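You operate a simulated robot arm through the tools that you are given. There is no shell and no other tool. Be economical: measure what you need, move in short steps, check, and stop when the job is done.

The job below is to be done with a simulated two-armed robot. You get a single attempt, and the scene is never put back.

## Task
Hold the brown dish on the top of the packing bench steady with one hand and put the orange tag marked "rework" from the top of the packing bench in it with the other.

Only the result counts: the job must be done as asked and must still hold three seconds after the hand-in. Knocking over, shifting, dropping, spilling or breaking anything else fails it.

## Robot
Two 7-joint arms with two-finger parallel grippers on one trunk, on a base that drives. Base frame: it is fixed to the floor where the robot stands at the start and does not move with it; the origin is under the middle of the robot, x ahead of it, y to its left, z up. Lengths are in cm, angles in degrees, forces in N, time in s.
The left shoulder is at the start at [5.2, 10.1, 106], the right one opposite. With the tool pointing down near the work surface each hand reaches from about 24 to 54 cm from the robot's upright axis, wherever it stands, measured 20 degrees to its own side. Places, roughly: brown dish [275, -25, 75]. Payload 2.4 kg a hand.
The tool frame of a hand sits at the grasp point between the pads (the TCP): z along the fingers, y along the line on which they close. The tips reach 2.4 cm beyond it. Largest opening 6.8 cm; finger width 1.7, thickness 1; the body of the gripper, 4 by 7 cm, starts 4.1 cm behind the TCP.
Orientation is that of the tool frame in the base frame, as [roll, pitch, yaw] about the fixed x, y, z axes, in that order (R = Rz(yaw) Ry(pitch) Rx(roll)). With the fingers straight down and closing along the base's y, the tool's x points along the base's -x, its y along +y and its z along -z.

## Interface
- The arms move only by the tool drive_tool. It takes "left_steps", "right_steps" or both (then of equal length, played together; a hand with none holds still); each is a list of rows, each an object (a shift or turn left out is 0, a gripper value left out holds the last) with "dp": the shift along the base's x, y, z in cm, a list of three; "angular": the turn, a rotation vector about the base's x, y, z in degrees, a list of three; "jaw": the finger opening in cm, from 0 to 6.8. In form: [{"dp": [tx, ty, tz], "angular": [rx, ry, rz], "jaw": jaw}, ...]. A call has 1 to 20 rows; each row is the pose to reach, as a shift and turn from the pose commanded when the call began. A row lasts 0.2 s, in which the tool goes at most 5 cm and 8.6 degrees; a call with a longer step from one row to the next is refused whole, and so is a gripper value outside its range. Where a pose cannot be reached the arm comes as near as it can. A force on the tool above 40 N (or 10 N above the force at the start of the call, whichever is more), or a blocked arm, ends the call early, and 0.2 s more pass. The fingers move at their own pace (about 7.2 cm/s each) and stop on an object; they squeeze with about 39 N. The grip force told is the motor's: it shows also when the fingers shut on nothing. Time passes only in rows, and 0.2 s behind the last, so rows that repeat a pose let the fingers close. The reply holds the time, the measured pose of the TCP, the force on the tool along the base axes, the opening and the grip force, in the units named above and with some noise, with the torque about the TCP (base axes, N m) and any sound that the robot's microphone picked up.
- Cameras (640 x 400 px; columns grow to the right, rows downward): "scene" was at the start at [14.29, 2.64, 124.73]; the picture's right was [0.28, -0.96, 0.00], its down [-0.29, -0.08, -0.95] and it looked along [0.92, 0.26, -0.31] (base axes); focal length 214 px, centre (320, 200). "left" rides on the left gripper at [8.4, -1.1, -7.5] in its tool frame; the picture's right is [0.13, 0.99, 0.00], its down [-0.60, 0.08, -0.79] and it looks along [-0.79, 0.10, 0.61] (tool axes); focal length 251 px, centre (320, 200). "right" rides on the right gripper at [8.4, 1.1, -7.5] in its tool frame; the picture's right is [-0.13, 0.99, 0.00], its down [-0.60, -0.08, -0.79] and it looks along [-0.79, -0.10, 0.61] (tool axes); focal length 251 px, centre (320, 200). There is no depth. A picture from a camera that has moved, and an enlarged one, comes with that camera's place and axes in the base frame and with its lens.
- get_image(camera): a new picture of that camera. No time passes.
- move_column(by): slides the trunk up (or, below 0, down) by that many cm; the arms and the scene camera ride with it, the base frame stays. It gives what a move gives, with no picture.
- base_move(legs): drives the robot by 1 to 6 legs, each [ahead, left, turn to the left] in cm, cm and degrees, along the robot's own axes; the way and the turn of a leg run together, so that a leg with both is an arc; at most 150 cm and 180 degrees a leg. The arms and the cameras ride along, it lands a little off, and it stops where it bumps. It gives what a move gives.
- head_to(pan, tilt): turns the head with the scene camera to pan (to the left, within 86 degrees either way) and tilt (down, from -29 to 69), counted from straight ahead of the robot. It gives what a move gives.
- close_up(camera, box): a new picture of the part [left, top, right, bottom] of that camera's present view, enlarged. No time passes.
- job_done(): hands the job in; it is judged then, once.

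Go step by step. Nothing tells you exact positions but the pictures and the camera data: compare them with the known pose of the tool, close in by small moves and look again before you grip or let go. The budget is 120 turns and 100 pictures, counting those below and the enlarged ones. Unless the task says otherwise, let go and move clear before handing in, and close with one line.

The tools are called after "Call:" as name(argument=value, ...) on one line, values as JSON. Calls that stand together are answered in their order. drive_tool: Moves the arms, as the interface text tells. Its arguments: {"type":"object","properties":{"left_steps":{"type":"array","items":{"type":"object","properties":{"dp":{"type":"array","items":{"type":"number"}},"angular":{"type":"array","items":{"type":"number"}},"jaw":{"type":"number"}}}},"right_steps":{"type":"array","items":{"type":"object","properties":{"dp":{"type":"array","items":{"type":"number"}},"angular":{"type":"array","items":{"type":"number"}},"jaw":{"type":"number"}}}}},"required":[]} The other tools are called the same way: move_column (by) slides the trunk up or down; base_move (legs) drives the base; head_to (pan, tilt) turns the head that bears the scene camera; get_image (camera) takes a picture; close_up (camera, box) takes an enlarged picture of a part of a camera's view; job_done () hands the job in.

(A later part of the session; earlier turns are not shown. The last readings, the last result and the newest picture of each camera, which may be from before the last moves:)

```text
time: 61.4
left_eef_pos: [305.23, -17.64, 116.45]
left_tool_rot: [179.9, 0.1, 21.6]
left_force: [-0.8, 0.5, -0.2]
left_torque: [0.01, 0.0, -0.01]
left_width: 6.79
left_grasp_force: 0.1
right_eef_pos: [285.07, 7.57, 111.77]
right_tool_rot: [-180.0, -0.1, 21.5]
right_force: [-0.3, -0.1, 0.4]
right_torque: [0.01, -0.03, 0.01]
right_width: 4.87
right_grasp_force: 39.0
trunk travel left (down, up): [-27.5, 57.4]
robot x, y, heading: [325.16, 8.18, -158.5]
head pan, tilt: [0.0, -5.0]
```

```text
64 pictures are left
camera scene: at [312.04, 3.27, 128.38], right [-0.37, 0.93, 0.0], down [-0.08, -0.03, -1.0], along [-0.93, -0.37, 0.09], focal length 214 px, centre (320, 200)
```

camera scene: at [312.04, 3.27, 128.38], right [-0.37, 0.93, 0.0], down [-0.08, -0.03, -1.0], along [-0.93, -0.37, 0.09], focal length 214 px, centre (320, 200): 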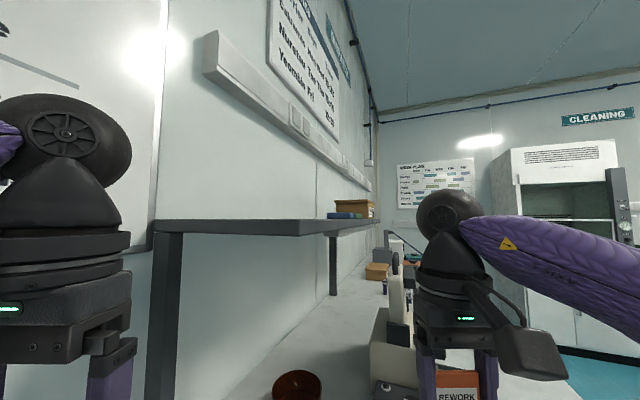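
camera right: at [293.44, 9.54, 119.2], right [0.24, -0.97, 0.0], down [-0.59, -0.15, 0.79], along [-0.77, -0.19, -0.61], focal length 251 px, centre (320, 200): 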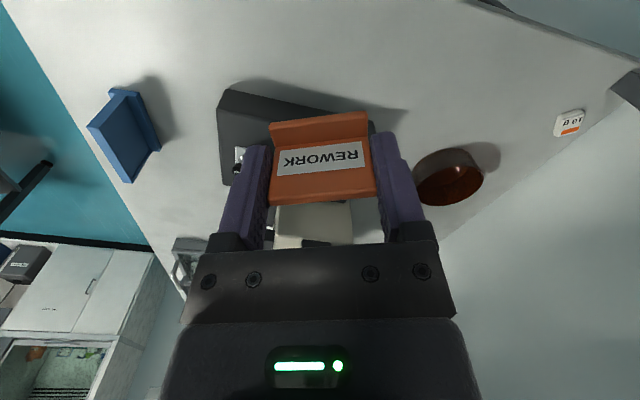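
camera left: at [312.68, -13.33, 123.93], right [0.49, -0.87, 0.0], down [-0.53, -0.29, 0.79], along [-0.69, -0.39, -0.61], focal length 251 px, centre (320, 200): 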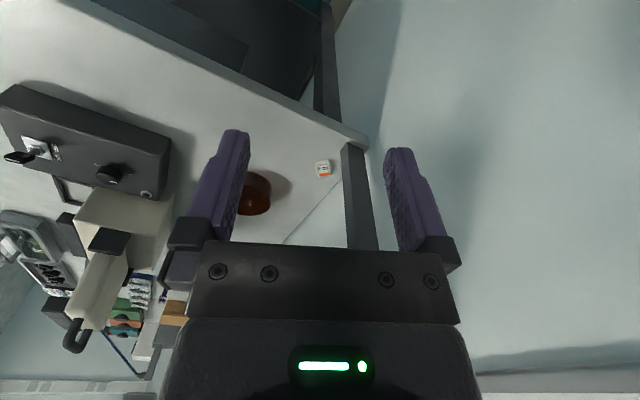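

Dish: centre ≈[265.3, -20.9], outer diameter 11.4, rim z≈90.1; shelf underside z≈126.4 with front at y≈-8.5. I lower the trunk so the arms pass under the shelf (keeping the tag higher), and then edge forward.

Call:
drive_tool(right_steps=[{"dp": [0, 0, 4]}, {"dp": [0, 0, 8]}])

Call:
move_column(by=-15)

Call:
base_move(legs=[[9, 0, 0]])

Call:
head_to(pan=10, tilt=35)

Call:
get_image(camera="scene")

Call:
get_image(camera="left")

```text
time: 62.0
left_eef_pos: [305.3, -17.62, 116.48]
left_tool_rot: [179.9, 0.1, 21.6]
left_force: [-0.3, -0.4, 0.6]
left_torque: [-0.01, 0.02, -0.05]
left_width: 6.81
left_grasp_force: 0.0
right_eef_pos: [285.21, 7.54, 119.82]
right_tool_rot: [-180.0, 0.3, 21.6]
right_force: [-0.7, -0.3, 0.3]
right_torque: [-0.01, 0.03, 0.01]
right_width: 4.87
right_grasp_force: 39.1
trunk travel left (down, up): [-27.5, 57.4]
robot x, y, heading: [325.22, 8.71, -158.3]
head pan, tilt: [0.0, -5.0]
```

```text
time: 63.7
left_eef_pos: [305.26, -17.57, 101.38]
left_tool_rot: [179.9, 0.2, 21.5]
left_force: [-0.1, -0.2, 0.2]
left_torque: [-0.03, -0.02, 0.02]
left_width: 6.8
left_grasp_force: 0.0
right_eef_pos: [285.22, 7.65, 104.73]
right_tool_rot: [-179.9, 0.1, 21.5]
right_force: [-0.5, 0.2, -0.7]
right_torque: [-0.02, 0.0, -0.01]
right_width: 4.88
right_grasp_force: 38.7
trunk travel left (down, up): [-12.5, 72.4]
robot x, y, heading: [325.25, 8.57, -158.4]
head pan, tilt: [0.0, -5.0]
```

```text
time: 64.8
left_eef_pos: [297.04, -20.81, 101.5]
left_tool_rot: [179.9, 0.1, 21.6]
left_force: [-0.1, 0.2, -0.4]
left_torque: [-0.01, -0.01, -0.01]
left_width: 6.79
left_grasp_force: 0.0
right_eef_pos: [276.7, 4.2, 104.7]
right_tool_rot: [-180.0, -0.1, 21.5]
right_force: [1.0, -0.3, 0.2]
right_torque: [0.02, -0.07, 0.0]
right_width: 4.88
right_grasp_force: 39.2
trunk travel left (down, up): [-12.5, 72.4]
robot x, y, heading: [316.76, 5.37, -158.5]
head pan, tilt: [0.0, -5.0]
```

```text
time: 65.9
left_eef_pos: [296.93, -20.99, 101.42]
left_tool_rot: [179.9, 0.1, 21.6]
left_force: [-0.1, -0.5, 0.7]
left_torque: [0.0, 0.0, 0.0]
left_width: 6.81
left_grasp_force: 0.1
right_eef_pos: [276.84, 4.3, 104.71]
right_tool_rot: [179.9, 0.0, 21.5]
right_force: [-0.3, 0.2, -0.8]
right_torque: [-0.01, 0.0, -0.02]
right_width: 4.88
right_grasp_force: 39.1
trunk travel left (down, up): [-12.5, 72.4]
robot x, y, heading: [317.07, 5.0, -158.4]
head pan, tilt: [10.0, 35.0]
```

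```text
63 pictures are left
camera scene: at [300.57, -2.93, 106.68], right [-0.52, 0.85, 0.0], down [0.49, 0.3, -0.82], along [-0.7, -0.43, -0.57], focal length 214 px, centre (320, 200)
```

scene: 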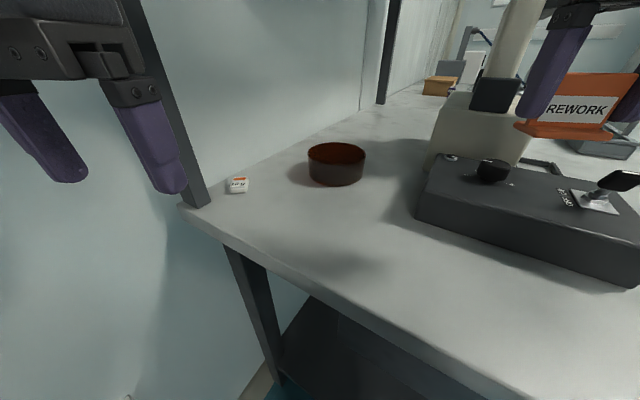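

```text
62 pictures are left
camera left: at [304.34, -16.64, 108.92], right [0.49, -0.87, 0.0], down [-0.53, -0.29, 0.79], along [-0.69, -0.39, -0.61], focal length 251 px, centre (320, 200)
```

left: 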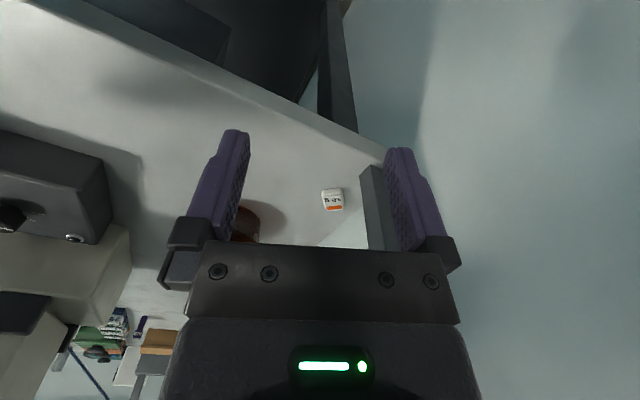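

Now the left hand goes over the dish's left rim point (≈[267.4, -26]), tilted 25° forward, staying under the shelf.

Call:
drive_tool(left_steps=[{"dp": [-3.5, -0.2, -2], "jaw": 3}, {"dp": [-7.5, -0.8, -3.5], "angular": [-1.8, 4.7, 0]}, {"dp": [-11.5, -1.5, -4.4], "angular": [-3.7, 9.3, 0]}, {"dp": [-15.5, -2.3, -4.4], "angular": [-5.5, 14, 0]}, {"dp": [-19.5, -3.1, -4.4], "angular": [-7.4, 18.6, 0]}, {"dp": [-23, -3.8, -4.4], "angular": [-9.2, 23.3, 0]}, {"dp": [-26.5, -4.5, -4.4], "angular": [-9.2, 23.3, 0]}, {"dp": [-29.5, -5, -4.4], "angular": [-9.2, 23.3, 0]}, {"dp": [-29.5, -5, -4.4], "angular": [-9.2, 23.3, 0]}])

Call:
get_image(camera="scene")

Call:
get_image(camera="left")

```text
time: 67.9
left_eef_pos: [276.74, -28.78, 96.92]
left_tool_rot: [-180.0, 25.3, 21.6]
left_force: [0.8, -0.2, -0.2]
left_torque: [0.0, 0.01, -0.03]
left_width: 3.01
left_grasp_force: 0.0
left hand out of reach, approached as far as the arm can: row 5, 6, 7, 8, 9
right_eef_pos: [276.85, 4.19, 104.63]
right_tool_rot: [-179.9, 0.0, 21.4]
right_force: [0.5, 0.2, -0.3]
right_torque: [0.03, 0.01, -0.01]
right_width: 4.85
right_grasp_force: 38.8
trunk travel left (down, up): [-12.5, 72.4]
robot x, y, heading: [316.69, 5.03, -158.6]
head pan, tilt: [10.0, 35.0]
```

```text
61 pictures are left
camera scene: at [300.57, -2.93, 106.67], right [-0.52, 0.85, 0.0], down [0.49, 0.3, -0.82], along [-0.7, -0.43, -0.57], focal length 214 px, centre (320, 200)
```

scene: 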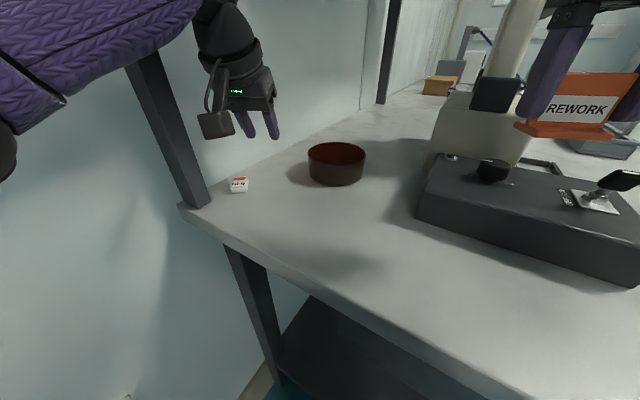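

```text
60 pictures are left
camera left: at [286.25, -23.62, 100.12], right [0.47, -0.88, -0.05], down [-0.17, -0.15, 0.97], along [-0.86, -0.45, -0.22], focal length 251 px, centre (320, 200)
```

left: 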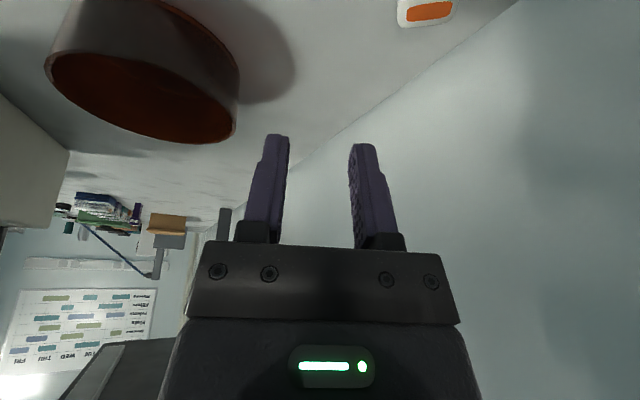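

The left arm falls ~9 cm short. I'll pull both hands back a bit, shift the base closer (ahead 4, left 6) and raise the trunk 9 cm for more reach.

Call:
drive_tool(left_steps=[{"dp": [11, 0, 0], "angular": [0, 0, 0]}, {"dp": [12, 3, -1]}, {"dp": [13, 6, -3]}, {"dp": [14, 7, -4]}, {"dp": [14, 7, -4]}], right_steps=[{"dp": [1, 2, 0]}, {"dp": [2, 4, 0]}, {"dp": [3, 6, -1]}, {"dp": [3, 6, -2.5]}, {"dp": [3, 6, -4]}])

```text
refused: row 1 steps farther than a row can; nothing moved
```

The first row was too long; I use shorter rows.

Call:
drive_tool(left_steps=[{"dp": [4.5, 0, 0]}, {"dp": [9, 0, 0]}, {"dp": [12, 2, -1]}, {"dp": [13, 5, -3]}, {"dp": [14, 7, -4]}, {"dp": [14, 7, -4]}], right_steps=[{"dp": [1, 2, 0]}, {"dp": [2, 4, 0]}, {"dp": [3, 6, -1]}, {"dp": [3, 6, -2.5]}, {"dp": [3, 6, -4]}, {"dp": [3, 6, -4]}])

```text
time: 69.3
left_eef_pos: [290.84, -21.69, 92.99]
left_tool_rot: [179.8, 25.3, 21.7]
left_force: [-0.4, -0.6, -0.4]
left_torque: [0.04, 0.01, -0.02]
left_width: 3.0
left_grasp_force: 0.1
right_eef_pos: [279.95, 10.39, 100.76]
right_tool_rot: [180.0, 0.0, 21.4]
right_force: [0.8, -0.9, -0.4]
right_torque: [0.02, -0.03, 0.01]
right_width: 4.89
right_grasp_force: 39.3
right hand out of reach, approached as far as the arm can: row 2, 3
trunk travel left (down, up): [-12.5, 72.4]
robot x, y, heading: [317.09, 5.26, -158.4]
head pan, tilt: [10.0, 35.0]
```

I bring the left hand away from the shelf post, then move the base and trunk.

Call:
drive_tool(left_steps=[{"dp": [-2, 2, 0]}, {"dp": [-4, 4, 0]}, {"dp": [-7, 6, 0]}, {"dp": [-7, 6, 0]}])

Call:
base_move(legs=[[4, 6, 0]])

Call:
move_column(by=9)

Call:
get_image(camera="scene")

```text
time: 70.3
left_eef_pos: [283.77, -15.7, 93.06]
left_tool_rot: [180.0, 25.2, 21.7]
left_force: [0.2, -0.4, -0.2]
left_torque: [0.0, -0.01, 0.01]
left_width: 2.99
left_grasp_force: 0.0
right_eef_pos: [279.86, 10.31, 100.73]
right_tool_rot: [179.9, 0.1, 21.5]
right_force: [0.0, -0.7, 0.1]
right_torque: [0.03, 0.03, -0.02]
right_width: 4.88
right_grasp_force: 38.6
trunk travel left (down, up): [-12.5, 72.4]
robot x, y, heading: [316.96, 5.24, -158.3]
head pan, tilt: [10.0, 35.0]
```

```text
time: 71.5
left_eef_pos: [282.46, -21.0, 93.51]
left_tool_rot: [179.2, 25.9, 20.8]
left_force: [-0.7, 0.2, 0.1]
left_torque: [0.0, -0.01, 0.0]
left_width: 3.0
left_grasp_force: 0.1
right_eef_pos: [278.65, 5.0, 100.8]
right_tool_rot: [179.5, 0.4, 21.3]
right_force: [-0.7, 0.0, 0.3]
right_torque: [0.0, 0.01, 0.02]
right_width: 4.86
right_grasp_force: 39.6
trunk travel left (down, up): [-12.5, 72.4]
robot x, y, heading: [315.18, -1.39, -158.5]
head pan, tilt: [10.0, 35.0]
stopped in leg 1: the robot was blocked; the commanded pose is now the measured one
```

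```text
time: 72.7
left_eef_pos: [282.71, -21.24, 102.62]
left_tool_rot: [179.2, 25.7, 21.1]
left_force: [-0.3, -0.2, 0.4]
left_torque: [0.01, 0.01, -0.01]
left_width: 3.03
left_grasp_force: 0.0
right_eef_pos: [278.7, 4.71, 109.8]
right_tool_rot: [179.6, 0.4, 21.4]
right_force: [-0.2, 0.7, 0.4]
right_torque: [0.0, -0.03, 0.01]
right_width: 4.86
right_grasp_force: 38.5
trunk travel left (down, up): [-21.5, 63.5]
robot x, y, heading: [315.64, -1.54, -158.6]
head pan, tilt: [10.0, 35.0]
```

```text
59 pictures are left
camera scene: at [301.83, -7.33, 116.1], right [-0.52, 0.85, -0.01], down [0.49, 0.29, -0.82], along [-0.7, -0.44, -0.57], focal length 214 px, centre (320, 200)
```

scene: 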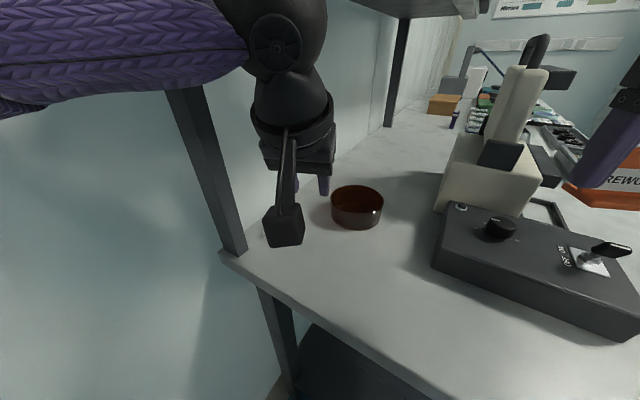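

The base touched something (likely left elbow on the wall) almost at its target; I ease off slightly, then extend the left hand toward the dish rim.

Call:
base_move(legs=[[0, -1.5, 0]])

Call:
get_image(camera="scene")

Call:
get_image(camera="left")

```text
time: 73.5
left_eef_pos: [281.71, -20.8, 102.08]
left_tool_rot: [179.9, 25.3, 21.3]
left_force: [0.2, 0.4, -1.1]
left_torque: [-0.01, 0.01, -0.01]
left_width: 2.97
left_grasp_force: 0.1
right_eef_pos: [277.88, 5.07, 109.71]
right_tool_rot: [179.9, 0.0, 21.4]
right_force: [0.0, 0.6, 0.5]
right_torque: [0.02, 0.0, 0.06]
right_width: 4.9
right_grasp_force: 38.8
trunk travel left (down, up): [-21.5, 63.5]
robot x, y, heading: [314.83, -0.08, -158.6]
head pan, tilt: [10.0, 35.0]
```

```text
58 pictures are left
camera scene: at [300.98, -7.09, 115.89], right [-0.52, 0.85, 0.0], down [0.49, 0.3, -0.82], along [-0.7, -0.43, -0.57], focal length 214 px, centre (320, 200)
```

scene: 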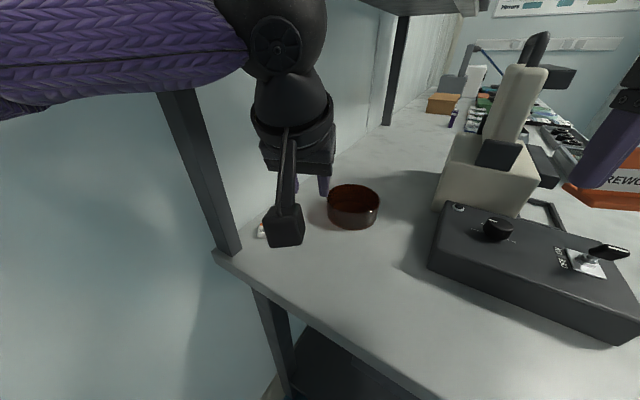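

```text
57 pictures are left
camera left: at [291.36, -15.75, 105.28], right [0.47, -0.88, -0.05], down [-0.17, -0.15, 0.98], along [-0.87, -0.45, -0.21], focal length 251 px, centre (320, 200)
```

left: 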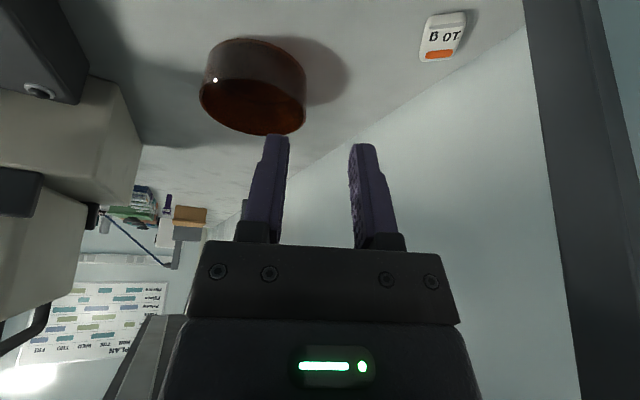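

The dish centre confirms at [265.3, -20.8]. I extend the left hand to above the left rim point at z=95.

Call:
drive_tool(left_steps=[{"dp": [-3.6, -1.3, -1.8]}, {"dp": [-7.2, -2.6, -3.5]}, {"dp": [-10.8, -3.9, -5.3]}, {"dp": [-14.3, -5.2, -7]}, {"dp": [-14.3, -5.2, -7]}])

Call:
get_image(camera="scene")

Call:
get_image(camera="left")

```text
time: 74.7
left_eef_pos: [274.12, -27.96, 96.73]
left_tool_rot: [179.4, 25.7, 21.0]
left_force: [-0.8, 0.1, 0.4]
left_torque: [0.0, -0.03, -0.01]
left_width: 2.97
left_grasp_force: 0.0
left hand out of reach, approached as far as the arm can: row 1, 2, 3, 4, 5
right_eef_pos: [278.24, 5.81, 109.89]
right_tool_rot: [179.6, 0.4, 21.4]
right_force: [0.6, 0.0, -0.6]
right_torque: [-0.01, 0.01, -0.01]
right_width: 4.87
right_grasp_force: 39.1
trunk travel left (down, up): [-21.5, 63.5]
robot x, y, heading: [315.14, -0.25, -158.3]
head pan, tilt: [10.0, 35.0]
```

```text
56 pictures are left
camera scene: at [301.32, -6.18, 116.01], right [-0.52, 0.85, -0.01], down [0.49, 0.29, -0.82], along [-0.7, -0.43, -0.57], focal length 214 px, centre (320, 200)
```

scene: 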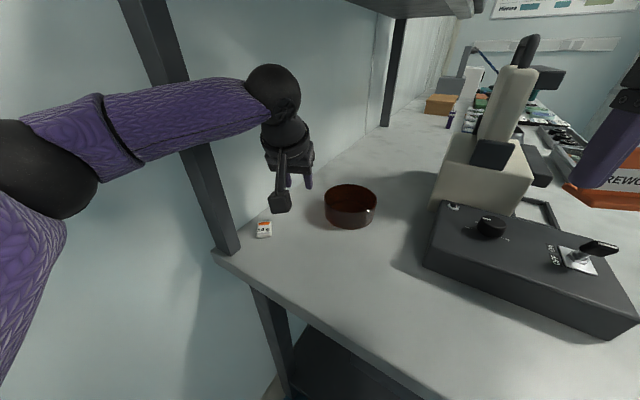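

```text
55 pictures are left
camera left: at [283.72, -22.9, 99.86], right [0.47, -0.88, -0.05], down [-0.16, -0.14, 0.98], along [-0.87, -0.45, -0.21], focal length 251 px, centre (320, 200)
```

left: 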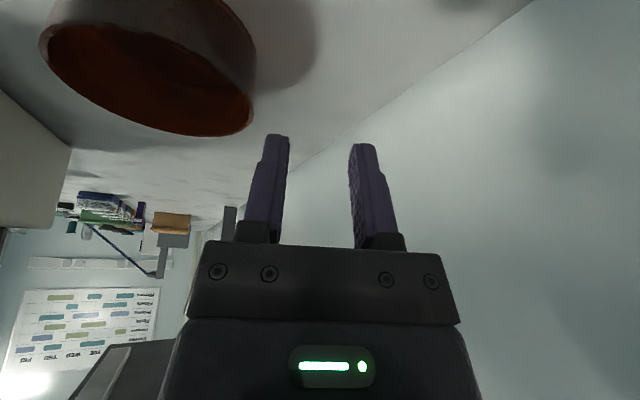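

The left elbow pushes against the wall. I give it room by sliding the base 4 cm right, and look down to see how much room there is between body and bench.

Call:
base_move(legs=[[0, -4, 0]])

Call:
head_to(pan=0, tilt=69)

Call:
get_image(camera="scene")

Call:
head_to(pan=60, tilt=40)

Call:
get_image(camera="scene")

```text
time: 75.6
left_eef_pos: [272.44, -25.03, 96.41]
left_tool_rot: [179.9, 25.2, 21.5]
left_force: [0.4, 0.5, 0.3]
left_torque: [-0.01, 0.03, 0.01]
left_width: 3.0
left_grasp_force: 0.0
right_eef_pos: [276.47, 8.72, 109.69]
right_tool_rot: [179.9, 0.0, 21.4]
right_force: [0.3, 1.3, 0.6]
right_torque: [0.0, 0.0, 0.02]
right_width: 4.87
right_grasp_force: 38.8
trunk travel left (down, up): [-21.5, 63.5]
robot x, y, heading: [313.41, 3.75, -158.7]
head pan, tilt: [10.0, 35.0]
```

```text
time: 76.5
left_eef_pos: [272.52, -25.19, 96.39]
left_tool_rot: [179.9, 25.3, 21.6]
left_force: [-0.2, -0.6, -1.2]
left_torque: [0.01, 0.01, 0.01]
left_width: 2.99
left_grasp_force: 0.0
right_eef_pos: [276.42, 8.85, 109.91]
right_tool_rot: [180.0, 0.0, 21.4]
right_force: [-0.2, 0.1, -0.5]
right_torque: [-0.03, 0.01, 0.03]
right_width: 4.86
right_grasp_force: 38.8
trunk travel left (down, up): [-21.5, 63.5]
robot x, y, heading: [313.4, 3.64, -158.4]
head pan, tilt: [0.0, 68.8]
```

```text
54 pictures are left
camera scene: at [301.83, -0.86, 111.53], right [-0.37, 0.93, 0.0], down [0.87, 0.34, -0.36], along [-0.34, -0.13, -0.93], focal length 214 px, centre (320, 200)
```

scene: 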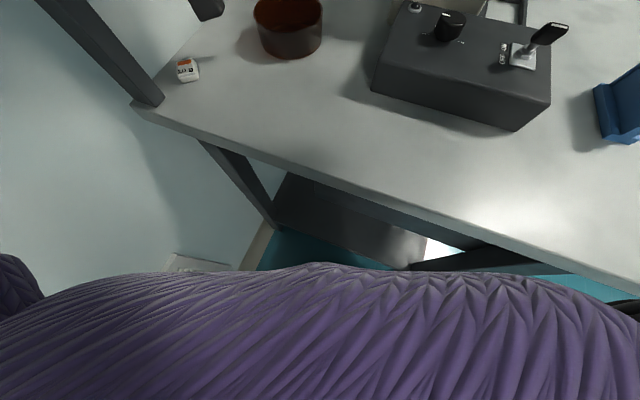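

```text
time: 77.8
left_eef_pos: [272.51, -25.15, 96.13]
left_tool_rot: [179.9, 25.3, 21.5]
left_force: [-0.5, 0.3, 0.3]
left_torque: [-0.01, -0.01, -0.01]
left_width: 3.03
left_grasp_force: 0.0
right_eef_pos: [276.36, 8.63, 109.67]
right_tool_rot: [179.9, 0.0, 21.4]
right_force: [0.3, 0.5, -0.6]
right_torque: [0.0, 0.0, -0.01]
right_width: 4.86
right_grasp_force: 39.1
trunk travel left (down, up): [-21.5, 63.5]
robot x, y, heading: [313.63, 3.5, -158.6]
head pan, tilt: [60.0, 40.0]
```

```text
53 pictures are left
camera scene: at [305.78, -7.21, 115.14], right [-0.99, 0.15, 0.0], down [0.1, 0.64, -0.77], along [-0.11, -0.76, -0.64], focal length 214 px, centre (320, 200)
```

scene: 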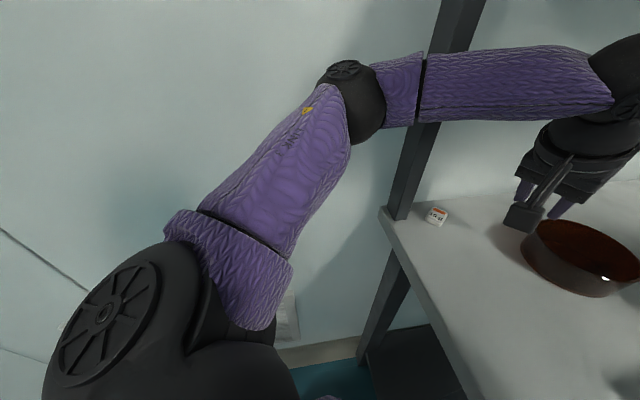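

With the lean gone, the left hand is at [272.5, -25.2, 96.2], only ~5 cm short. I try a small extension.

Call:
drive_tool(left_steps=[{"dp": [-2, 0, 0]}, {"dp": [-4, -0.5, 0]}, {"dp": [-5, -0.8, 0]}, {"dp": [-5, -0.8, 0]}])

```text
time: 78.8
left_eef_pos: [271.26, -27.69, 95.67]
left_tool_rot: [179.9, 25.2, 21.6]
left_force: [-0.5, -0.6, 0.2]
left_torque: [0.06, -0.01, -0.04]
left_width: 3.0
left_grasp_force: 0.1
left hand out of reach, approached as far as the arm can: row 1, 2, 3, 4
right_eef_pos: [276.33, 8.66, 109.76]
right_tool_rot: [180.0, 0.0, 21.4]
right_force: [-0.2, -0.4, -1.5]
right_torque: [0.01, 0.01, 0.01]
right_width: 4.86
right_grasp_force: 38.7
trunk travel left (down, up): [-21.5, 63.5]
robot x, y, heading: [313.31, 3.45, -158.4]
head pan, tilt: [60.0, 40.0]
```

The left hand's limit is about 52 cm from the robot's axis. I edge the base 4 cm closer to the bench.

Call:
base_move(legs=[[4, 0, 0]])

Call:
get_image(camera="scene")

```text
time: 79.8
left_eef_pos: [270.34, -27.75, 96.24]
left_tool_rot: [179.2, 25.7, 21.2]
left_force: [0.8, 0.6, 0.0]
left_torque: [0.01, -0.04, 0.01]
left_width: 2.99
left_grasp_force: 0.1
right_eef_pos: [274.96, 8.41, 110.08]
right_tool_rot: [179.7, 0.7, 22.2]
right_force: [-0.6, 0.0, 0.3]
right_torque: [-0.01, -0.03, -0.01]
right_width: 4.87
right_grasp_force: 38.9
trunk travel left (down, up): [-21.5, 63.5]
robot x, y, heading: [311.32, 3.03, -157.5]
head pan, tilt: [60.0, 40.0]
stopped in leg 1: the robot was blocked; the commanded pose is now the measured one
```

```text
52 pictures are left
camera scene: at [304.69, -6.96, 115.37], right [-0.99, 0.13, 0.01], down [0.08, 0.63, -0.77], along [-0.11, -0.77, -0.63], focal length 214 px, centre (320, 200)
```

scene: 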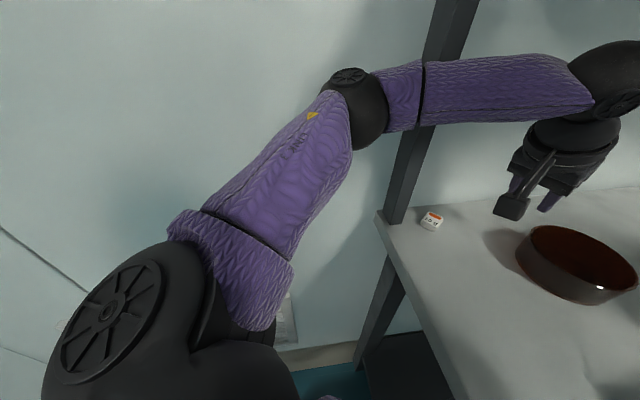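

The forearm was pressing the shelf post, so that grip spot is bad. New plan: grip the near rim (about [270.5, -18.9]) with a vertical, turned left hand. First I pull the left hand away from the post and straighten it.

Call:
drive_tool(left_steps=[{"dp": [1, 2.5, 1]}, {"dp": [2, 5, 2], "angular": [2.3, -5.8, 0]}, {"dp": [3, 8, 3], "angular": [4.6, -11.7, 0]}, {"dp": [4, 10, 4], "angular": [6.9, -17.5, 0]}, {"dp": [4, 11, 4], "angular": [9.2, -23.3, 0]}, {"dp": [4, 11, 4], "angular": [9.2, -23.3, 0]}])

Call:
base_move(legs=[[0, -2, 7]])

Call:
head_to(pan=20, tilt=40)

Call:
get_image(camera="scene")

```text
time: 81.2
left_eef_pos: [279.21, -21.76, 98.21]
left_tool_rot: [179.8, -0.1, 21.7]
left_force: [0.2, 0.9, 0.0]
left_torque: [0.0, 0.04, -0.02]
left_width: 3.03
left_grasp_force: 0.1
left hand out of reach, approached as far as the arm can: row 2, 3, 4, 5, 6
right_eef_pos: [274.11, 7.36, 109.77]
right_tool_rot: [179.9, 0.0, 22.1]
right_force: [0.2, 0.3, 0.5]
right_torque: [0.0, 0.04, -0.01]
right_width: 4.89
right_grasp_force: 38.5
trunk travel left (down, up): [-21.5, 63.5]
robot x, y, heading: [311.35, 2.53, -157.8]
head pan, tilt: [60.0, 40.0]
```

```text
time: 82.1
left_eef_pos: [281.45, -23.55, 98.26]
left_tool_rot: [179.7, 0.0, 28.6]
left_force: [0.1, -1.0, -0.5]
left_torque: [-0.01, -0.04, -0.01]
left_width: 2.99
left_grasp_force: 0.0
right_eef_pos: [272.88, 4.61, 109.67]
right_tool_rot: [-179.9, 0.0, 29.0]
right_force: [0.0, 0.1, -0.4]
right_torque: [0.0, 0.01, -0.01]
right_width: 4.9
right_grasp_force: 38.9
trunk travel left (down, up): [-21.5, 63.5]
robot x, y, heading: [310.49, 4.61, -151.1]
head pan, tilt: [60.0, 40.0]
```

```text
time: 83.2
left_eef_pos: [281.34, -23.74, 98.2]
left_tool_rot: [179.7, 0.0, 28.5]
left_force: [0.5, 0.5, -0.5]
left_torque: [-0.01, 0.01, 0.0]
left_width: 3.0
left_grasp_force: 0.1
right_eef_pos: [272.86, 4.72, 109.63]
right_tool_rot: [-180.0, -0.1, 29.0]
right_force: [0.0, -0.1, 0.5]
right_torque: [-0.01, 0.0, -0.01]
right_width: 4.89
right_grasp_force: 39.3
trunk travel left (down, up): [-21.5, 63.5]
robot x, y, heading: [310.74, 4.19, -151.0]
head pan, tilt: [20.0, 40.0]
```

```text
51 pictures are left
camera scene: at [298.78, -5.17, 115.14], right [-0.76, 0.65, 0.0], down [0.42, 0.49, -0.77], along [-0.5, -0.58, -0.64], focal length 214 px, centre (320, 200)
```

scene: 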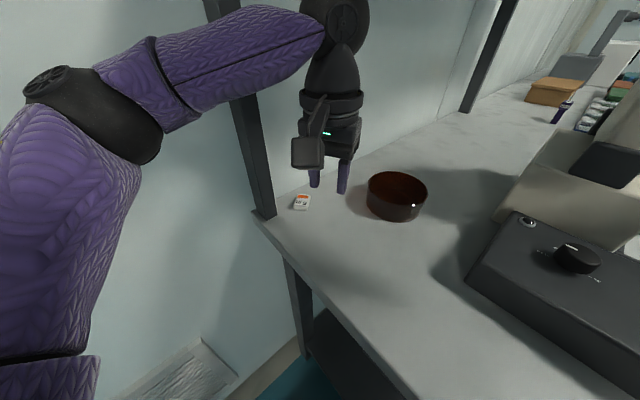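

It seems reach improves when the shoulder is higher relative to the hand. I lower the left hand and raise the trunk, step by step, staying under the shelf.

Call:
drive_tool(left_steps=[{"dp": [0, 2, -2]}, {"dp": [0, 4, -5]}, {"dp": [0, 6, -7]}, {"dp": [0, 6, -7]}])

Call:
move_column(by=9)

Call:
drive_tool(left_steps=[{"dp": [0, 0, -4]}, {"dp": [0, 0, -7]}, {"dp": [0, 0, -7]}], right_steps=[{"dp": [0, 0, -4]}, {"dp": [0, 0, -8]}, {"dp": [0, 0, -8]}])

Call:
move_column(by=6)

Call:
get_image(camera="scene")

```text
time: 84.2
left_eef_pos: [282.86, -18.59, 91.04]
left_tool_rot: [179.8, 0.0, 28.6]
left_force: [0.4, -0.7, 0.2]
left_torque: [-0.01, 0.01, -0.01]
left_width: 2.99
left_grasp_force: 0.1
left hand out of reach, approached as far as the arm can: row 1, 2, 3, 4
right_eef_pos: [272.99, 4.69, 109.73]
right_tool_rot: [180.0, 0.0, 28.9]
right_force: [-0.5, 0.5, -0.7]
right_torque: [0.0, 0.0, 0.0]
right_width: 4.88
right_grasp_force: 39.0
trunk travel left (down, up): [-21.5, 63.5]
robot x, y, heading: [310.69, 4.4, -150.7]
head pan, tilt: [20.0, 40.0]
```

```text
time: 85.5
left_eef_pos: [283.56, -18.14, 101.58]
left_tool_rot: [179.7, 2.7, 28.6]
left_force: [-0.7, 0.4, 0.0]
left_torque: [0.03, 0.0, 0.01]
left_width: 3.0
left_grasp_force: 0.0
right_eef_pos: [272.94, 4.57, 118.73]
right_tool_rot: [180.0, 0.0, 29.0]
right_force: [0.4, -0.1, 0.1]
right_torque: [0.02, -0.01, -0.03]
right_width: 4.85
right_grasp_force: 39.0
trunk travel left (down, up): [-30.5, 54.4]
robot x, y, heading: [310.46, 4.52, -151.1]
head pan, tilt: [20.0, 40.0]
```

```text
time: 86.2
left_eef_pos: [283.55, -18.38, 94.54]
left_tool_rot: [180.0, 2.7, 28.6]
left_force: [0.2, 0.7, 0.2]
left_torque: [-0.01, 0.02, 0.02]
left_width: 3.02
left_grasp_force: 0.1
right_eef_pos: [272.99, 4.62, 110.72]
right_tool_rot: [180.0, 0.0, 29.0]
right_force: [-0.6, 0.2, -0.2]
right_torque: [0.0, 0.0, 0.02]
right_width: 4.88
right_grasp_force: 39.0
trunk travel left (down, up): [-30.5, 54.4]
robot x, y, heading: [310.36, 4.58, -151.1]
head pan, tilt: [20.0, 40.0]
```

```text
time: 87.2
left_eef_pos: [283.97, -18.23, 101.51]
left_tool_rot: [180.0, 4.1, 28.6]
left_force: [-0.8, -0.7, -0.5]
left_torque: [0.0, -0.02, -0.02]
left_width: 3.03
left_grasp_force: 0.0
right_eef_pos: [272.89, 4.64, 116.69]
right_tool_rot: [-180.0, 0.0, 29.1]
right_force: [0.3, 1.1, -0.2]
right_torque: [0.0, 0.01, -0.01]
right_width: 4.89
right_grasp_force: 39.0
trunk travel left (down, up): [-36.5, 48.4]
robot x, y, heading: [310.32, 4.19, -151.1]
head pan, tilt: [20.0, 40.0]
```

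```text
50 pictures are left
camera scene: at [301.51, -3.64, 130.33], right [-0.76, 0.65, 0.0], down [0.42, 0.49, -0.77], along [-0.5, -0.58, -0.64], focal length 214 px, centre (320, 200)
```

scene: 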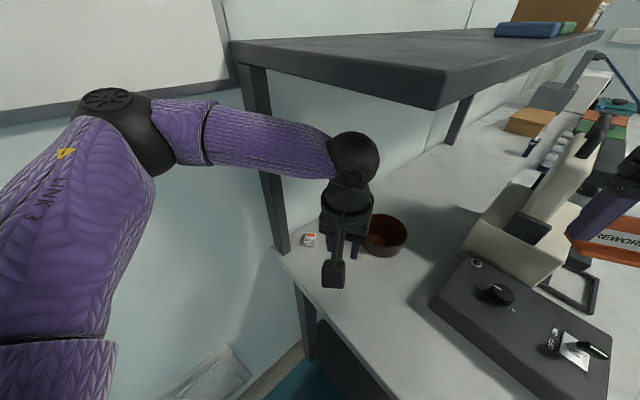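

The left hand tilted slightly; I straighten and lower it, then turn it about the vertical by about -98°.

Call:
drive_tool(left_steps=[{"dp": [0, 0, -3], "angular": [1, -1.8, 0]}, {"dp": [0, 0, -4.5], "angular": [2, -3.6, 0]}, {"dp": [0, 0, -4.5], "angular": [2, -3.6, 0]}])

Call:
drive_tool(left_steps=[{"angular": [0, 0, -8.2]}, {"angular": [0, 0, -16.4]}, {"angular": [0, 0, -24.6]}, {"angular": [0, 0, -32.8]}, {"angular": [0, 0, -41]}, {"angular": [0, 0, -49.2]}, {"angular": [0, 0, -57.4]}, {"angular": [0, 0, -65.6]}, {"angular": [0, 0, -73.8]}, {"angular": [0, 0, -82]}, {"angular": [0, 0, -90.2]}, {"angular": [0, 0, -98.4]}, {"angular": [0, 0, -98.4]}])

Call:
get_image(camera="scene")

```text
time: 88.0
left_eef_pos: [285.02, -19.1, 97.34]
left_tool_rot: [180.0, 0.1, 28.8]
left_force: [0.6, 0.4, -0.1]
left_torque: [0.01, 0.0, 0.01]
left_width: 3.04
left_grasp_force: 0.0
left hand out of reach, approached as far as the arm can: row 1, 2, 3
right_eef_pos: [272.97, 4.66, 116.68]
right_tool_rot: [180.0, 0.0, 29.1]
right_force: [0.3, -0.5, -0.4]
right_torque: [-0.01, -0.04, -0.04]
right_width: 4.88
right_grasp_force: 38.8
trunk travel left (down, up): [-36.5, 48.4]
robot x, y, heading: [310.32, 4.67, -151.0]
head pan, tilt: [20.0, 40.0]
```

```text
time: 90.8
left_eef_pos: [285.1, -18.98, 97.36]
left_tool_rot: [-180.0, 0.1, -70.0]
left_force: [-0.3, -0.1, -0.7]
left_torque: [-0.02, -0.01, -0.04]
left_width: 3.03
left_grasp_force: 0.1
right_eef_pos: [272.85, 4.72, 116.78]
right_tool_rot: [180.0, 0.0, 29.0]
right_force: [0.7, -0.8, -0.7]
right_torque: [-0.03, -0.01, -0.01]
right_width: 4.9
right_grasp_force: 39.2
trunk travel left (down, up): [-36.5, 48.4]
robot x, y, heading: [310.43, 4.26, -151.2]
head pan, tilt: [20.0, 40.0]
```

```text
49 pictures are left
camera scene: at [301.53, -3.63, 130.34], right [-0.76, 0.65, 0.0], down [0.42, 0.49, -0.77], along [-0.5, -0.58, -0.64], focal length 214 px, centre (320, 200)
```

scene: 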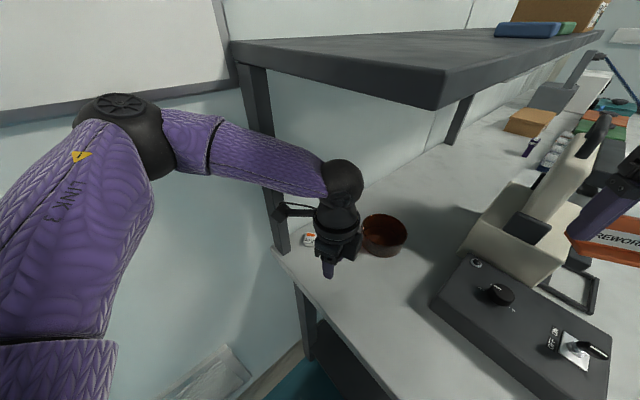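

The hand turn works, but reach is oddly short, suggesting the elbow is blocked by the wall. I test by moving the base away from the wall and extending again.

Call:
base_move(legs=[[-5, -8, 0]])

Call:
drive_tool(left_steps=[{"dp": [-4, -1, 0]}, {"dp": [-8, -2, 0]}, {"dp": [-12, -3.5, 0]}, {"dp": [-15, -5, 0]}, {"dp": [-15, -5, 0]}])

Call:
head_to(pan=55, tilt=40)

Call:
get_image(camera="scene")

```text
time: 92.0
left_eef_pos: [285.52, -9.67, 97.45]
left_tool_rot: [-180.0, 0.3, -69.8]
left_force: [0.4, -0.9, 0.2]
left_torque: [-0.01, 0.0, -0.01]
left_width: 3.0
left_grasp_force: 0.1
right_eef_pos: [273.37, 14.13, 116.61]
right_tool_rot: [-180.0, 0.1, 29.0]
right_force: [0.1, -0.1, -0.6]
right_torque: [-0.02, -0.02, -0.02]
right_width: 4.88
right_grasp_force: 39.4
trunk travel left (down, up): [-36.5, 48.4]
robot x, y, heading: [311.01, 13.84, -150.8]
head pan, tilt: [20.0, 40.0]
```

```text
time: 93.2
left_eef_pos: [281.6, -16.83, 99.9]
left_tool_rot: [180.0, 0.2, -69.7]
left_force: [0.0, 0.8, -0.2]
left_torque: [-0.03, 0.01, 0.03]
left_width: 3.0
left_grasp_force: 0.0
left hand out of reach, approached as far as the arm can: row 1, 2, 3, 4, 5
right_eef_pos: [273.43, 14.12, 116.74]
right_tool_rot: [-180.0, 0.0, 28.9]
right_force: [1.0, 0.4, 0.2]
right_torque: [0.02, 0.0, 0.03]
right_width: 4.89
right_grasp_force: 38.7
trunk travel left (down, up): [-36.5, 48.4]
robot x, y, heading: [310.5, 13.76, -150.8]
head pan, tilt: [20.0, 40.0]
```

```text
time: 94.2
left_eef_pos: [281.58, -16.86, 99.7]
left_tool_rot: [-179.9, 0.2, -69.8]
left_force: [0.0, -0.4, 0.5]
left_torque: [-0.01, -0.02, -0.02]
left_width: 3.0
left_grasp_force: 0.0
right_eef_pos: [273.43, 14.08, 116.7]
right_tool_rot: [179.9, 0.1, 29.0]
right_force: [0.5, -0.4, 0.6]
right_torque: [-0.03, 0.02, 0.0]
right_width: 4.88
right_grasp_force: 38.8
trunk travel left (down, up): [-36.5, 48.4]
robot x, y, heading: [310.64, 13.9, -150.8]
head pan, tilt: [55.0, 40.0]
```

```text
48 pictures are left
camera scene: at [306.67, 3.77, 130.34], right [-0.99, 0.1, 0.0], down [0.07, 0.64, -0.77], along [-0.08, -0.76, -0.64], focal length 214 px, centre (320, 200)
```

scene: 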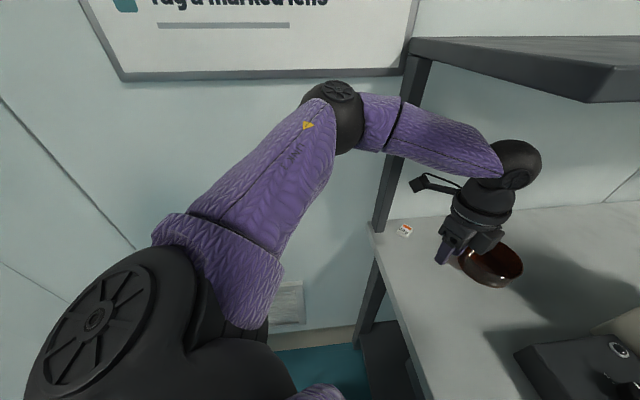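

The limit persists away from the wall, so the left arm seems stuck in a poor posture. I'll back out, reset the left arm to its start-like posture in free space, and re-extend there before driving in.

Call:
base_move(legs=[[-26, 0, 0]])

Call:
drive_tool(left_steps=[{"angular": [0, 0, 8.2]}, {"angular": [0, 0, 16.4]}, {"angular": [0, 0, 24.6]}, {"angular": [0, 0, 32.8]}, {"angular": [0, 0, 41]}, {"angular": [0, 0, 49.2]}, {"angular": [0, 0, 57.4]}, {"angular": [0, 0, 65.6]}, {"angular": [0, 0, 73.8]}, {"angular": [0, 0, 82]}, {"angular": [0, 0, 90.2]}, {"angular": [0, 0, 98.4]}, {"angular": [0, 0, 98.4]}])

```text
time: 96.0
left_eef_pos: [304.14, -4.37, 99.76]
left_tool_rot: [179.9, 0.2, -69.7]
left_force: [0.6, -0.4, 1.2]
left_torque: [0.0, 0.0, 0.02]
left_width: 2.98
left_grasp_force: 0.1
right_eef_pos: [295.86, 26.53, 116.76]
right_tool_rot: [-180.0, 0.0, 28.9]
right_force: [0.4, -0.1, -1.0]
right_torque: [0.01, 0.02, 0.0]
right_width: 4.9
right_grasp_force: 39.2
trunk travel left (down, up): [-36.5, 48.4]
robot x, y, heading: [333.39, 26.5, -150.9]
head pan, tilt: [55.0, 40.0]
```

```text
time: 98.8
left_eef_pos: [304.16, -4.15, 99.81]
left_tool_rot: [180.0, 0.3, 28.8]
left_force: [0.0, -0.1, -1.1]
left_torque: [-0.03, 0.03, 0.05]
left_width: 3.0
left_grasp_force: 0.1
right_eef_pos: [295.92, 26.62, 116.68]
right_tool_rot: [180.0, 0.0, 29.0]
right_force: [-0.6, 0.1, -0.4]
right_torque: [0.02, 0.0, 0.03]
right_width: 4.88
right_grasp_force: 39.0
trunk travel left (down, up): [-36.5, 48.4]
robot x, y, heading: [333.3, 26.59, -150.7]
head pan, tilt: [55.0, 40.0]
```

I test extension here in free space: forward 8 cm and down 8 cm.

Call:
drive_tool(left_steps=[{"dp": [0, 0, -4]}, {"dp": [0, 0, -8]}, {"dp": [-3.5, -2, -8]}, {"dp": [-7, -3.9, -8]}, {"dp": [-7, -3.9, -8]}])

Call:
get_image(camera="scene")

```text
time: 100.0
left_eef_pos: [305.1, -8.01, 94.79]
left_tool_rot: [180.0, 0.2, 28.6]
left_force: [0.8, -0.2, 0.0]
left_torque: [-0.03, 0.0, 0.02]
left_width: 3.02
left_grasp_force: 0.1
left hand out of reach, approached as far as the arm can: row 1, 2, 3, 4, 5
right_eef_pos: [295.97, 26.54, 116.71]
right_tool_rot: [180.0, 0.0, 28.9]
right_force: [-0.7, -0.5, 0.4]
right_torque: [-0.03, 0.02, 0.02]
right_width: 4.84
right_grasp_force: 38.9
trunk travel left (down, up): [-36.5, 48.4]
robot x, y, heading: [333.42, 26.54, -150.7]
head pan, tilt: [55.0, 40.0]
```

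```text
47 pictures are left
camera scene: at [329.22, 16.32, 130.34], right [-0.99, 0.1, 0.0], down [0.07, 0.64, -0.77], along [-0.08, -0.76, -0.64], focal length 214 px, centre (320, 200)
```

scene: 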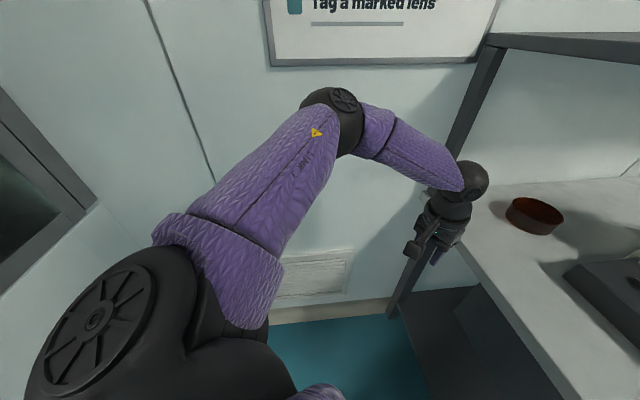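

Still limited. I retract the left hand to its start-like pose so the arm resets, then extend again along the same sort of path that worked for the right arm.

Call:
drive_tool(left_steps=[{"dp": [1.5, 0.8, 4]}, {"dp": [3, 1.6, 8]}, {"dp": [4.5, 2.4, 12]}, {"dp": [6, 3.2, 16]}, {"dp": [7.5, 4, 20]}, {"dp": [9, 4.8, 24]}, {"dp": [10.5, 5.6, 28]}, {"dp": [11.9, 6.4, 31]}, {"dp": [11.9, 6.4, 31]}, {"dp": [11.9, 6.4, 31]}])

Call:
get_image(camera="scene")

```text
time: 102.2
left_eef_pos: [316.98, -1.69, 125.95]
left_tool_rot: [179.8, 0.1, 28.7]
left_force: [0.9, 1.0, 0.5]
left_torque: [-0.01, -0.01, -0.01]
left_width: 2.97
left_grasp_force: 0.1
right_eef_pos: [296.0, 26.68, 116.71]
right_tool_rot: [180.0, 0.1, 29.0]
right_force: [0.1, 0.5, -0.8]
right_torque: [0.0, 0.02, 0.04]
right_width: 4.87
right_grasp_force: 39.0
trunk travel left (down, up): [-36.5, 48.4]
robot x, y, heading: [332.91, 26.24, -150.4]
head pan, tilt: [55.0, 40.0]
```

```text
46 pictures are left
camera scene: at [329.23, 16.33, 130.34], right [-0.99, 0.1, 0.0], down [0.07, 0.64, -0.77], along [-0.08, -0.76, -0.64], focal length 214 px, centre (320, 200)
```

scene: 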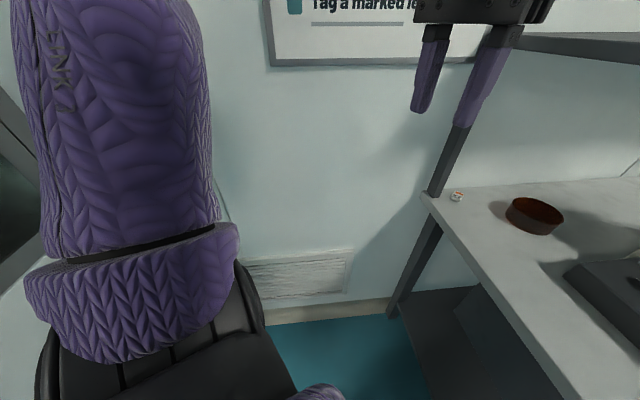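

Call:
drive_tool(left_steps=[{"dp": [-2.5, -1.1, -3]}, {"dp": [-5, -2.2, -6]}, {"dp": [-7.5, -3.3, -9]}, {"dp": [-10, -4.4, -12]}, {"dp": [-12.5, -5.5, -15]}, {"dp": [-15, -6.6, -18]}, {"dp": [-17.5, -7.7, -21]}, {"dp": [-17.5, -7.7, -25]}, {"dp": [-17.5, -7.7, -28]}, {"dp": [-17.5, -7.7, -28]}])

Call:
get_image(camera="scene")

```text
time: 104.4
left_eef_pos: [303.82, -9.36, 98.94]
left_tool_rot: [180.0, 0.2, 28.7]
left_force: [-0.3, -0.8, 0.6]
left_torque: [0.02, 0.01, -0.01]
left_width: 3.0
left_grasp_force: 0.0
left hand out of reach, approached as far as the arm can: row 6, 7, 8, 9, 10
right_eef_pos: [295.95, 26.52, 116.68]
right_tool_rot: [-180.0, 0.0, 29.0]
right_force: [0.0, 1.0, -0.6]
right_torque: [-0.01, -0.01, -0.04]
right_width: 4.87
right_grasp_force: 39.2
trunk travel left (down, up): [-36.5, 48.4]
robot x, y, heading: [333.36, 26.75, -150.9]
head pan, tilt: [55.0, 40.0]
```

```text
45 pictures are left
camera scene: at [329.22, 16.33, 130.34], right [-0.99, 0.1, 0.0], down [0.07, 0.64, -0.77], along [-0.08, -0.76, -0.64], focal length 214 px, centre (320, 200)
```

scene: 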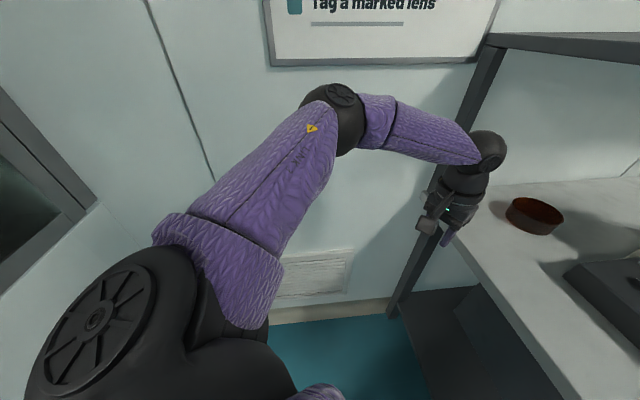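

The arm can't go inward and far with a vertical tool, but tilting the fingers forward gained reach. I test a 45° tilt in free space.

Call:
drive_tool(left_steps=[{"dp": [-1, 1, 0], "angular": [-3.7, 6.6, 0]}, {"dp": [-2, 2, 0], "angular": [-7.3, 13.1, 0]}, {"dp": [-4, 3, 0], "angular": [-11, 19.7, 0]}, {"dp": [-6, 4, 0], "angular": [-14.6, 26.2, 0]}, {"dp": [-8, 5, 0], "angular": [-18.3, 32.8, 0]}, {"dp": [-10, 6, 0], "angular": [-21.9, 39.3, 0]}, {"dp": [-11.3, 6.9, 0], "angular": [-21.9, 39.3, 0]}, {"dp": [-11.3, 6.9, 0], "angular": [-21.9, 39.3, 0]}])

Call:
get_image(camera="scene")

```text
time: 106.2
left_eef_pos: [297.01, -5.07, 100.73]
left_tool_rot: [179.6, 45.2, 28.7]
left_force: [-1.1, 0.3, 0.0]
left_torque: [0.02, -0.01, -0.03]
left_width: 3.01
left_grasp_force: 0.1
left hand out of reach, approached as far as the arm can: row 4, 5, 6, 7, 8
right_eef_pos: [295.94, 26.56, 116.63]
right_tool_rot: [-180.0, 0.0, 29.0]
right_force: [0.1, 0.4, -0.9]
right_torque: [0.01, -0.01, 0.01]
right_width: 4.87
right_grasp_force: 38.9
trunk travel left (down, up): [-36.5, 48.4]
robot x, y, heading: [333.51, 26.48, -151.1]
head pan, tilt: [55.0, 40.0]
```

```text
44 pictures are left
camera scene: at [329.22, 16.33, 130.34], right [-0.99, 0.1, 0.0], down [0.07, 0.64, -0.77], along [-0.08, -0.76, -0.64], focal length 214 px, centre (320, 200)
```

scene: 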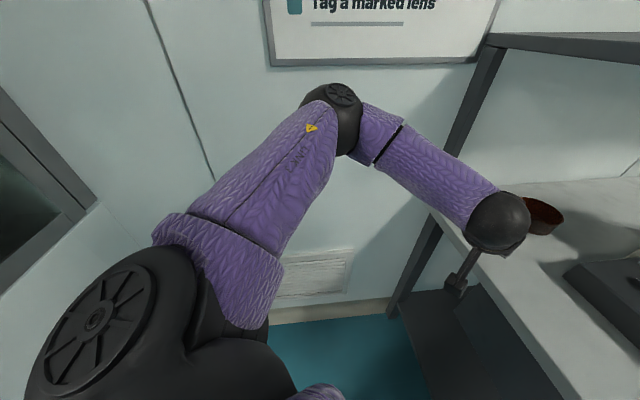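

The elbow seems stuck at a fixed place for the left arm. I back off a little more and test the right arm's reach for comparison, mirrored.

Call:
base_move(legs=[[-14, 0, 0]])

Call:
drive_tool(right_steps=[{"dp": [-3, -1, -4]}, {"dp": [-6, -2, -8]}, {"dp": [-9, -4, -12]}, {"dp": [-11, -6, -16]}, {"dp": [-13, -8, -18.5]}, {"dp": [-13, -8, -18.5]}])

Call:
head_to(pan=-55, tilt=40)

Call:
get_image(camera="scene")

```text
time: 107.6
left_eef_pos: [309.35, 1.7, 100.66]
left_tool_rot: [179.5, 45.2, 28.6]
left_force: [0.2, -0.1, -0.4]
left_torque: [0.02, 0.0, -0.02]
left_width: 3.01
left_grasp_force: 0.0
right_eef_pos: [308.18, 33.3, 116.72]
right_tool_rot: [180.0, 0.1, 29.1]
right_force: [0.9, 0.1, -0.8]
right_torque: [-0.02, -0.03, 0.01]
right_width: 4.86
right_grasp_force: 38.9
trunk travel left (down, up): [-36.5, 48.4]
robot x, y, heading: [345.52, 33.23, -150.9]
head pan, tilt: [55.0, 40.0]
```

```text
refused: row 1 steps farther than a row can; nothing moved
```

```text
time: 109.5
left_eef_pos: [309.35, 1.6, 100.75]
left_tool_rot: [179.5, 45.2, 28.6]
left_force: [1.0, -0.2, -1.2]
left_torque: [-0.02, -0.01, 0.01]
left_width: 3.0
left_grasp_force: 0.0
right_eef_pos: [307.98, 33.37, 116.69]
right_tool_rot: [180.0, 0.1, 29.2]
right_force: [1.1, 0.0, 0.5]
right_torque: [-0.01, 0.03, -0.01]
right_width: 4.88
right_grasp_force: 39.1
trunk travel left (down, up): [-36.5, 48.4]
robot x, y, heading: [345.43, 33.36, -150.6]
head pan, tilt: [-55.0, 40.0]
```

```text
43 pictures are left
camera scene: at [334.61, 35.29, 130.34], right [0.43, 0.9, 0.0], down [0.58, -0.28, -0.77], along [-0.69, 0.33, -0.64], focal length 214 px, centre (320, 200)
```

scene: 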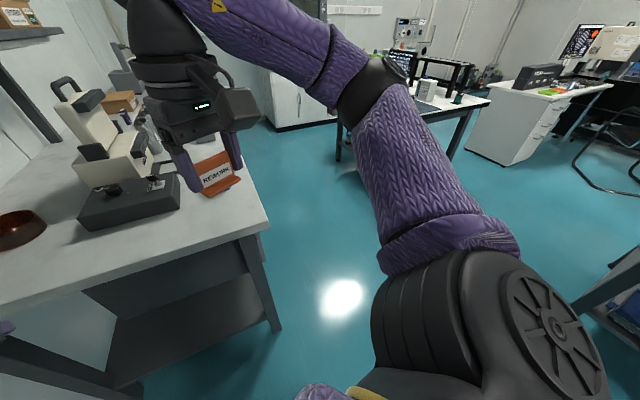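

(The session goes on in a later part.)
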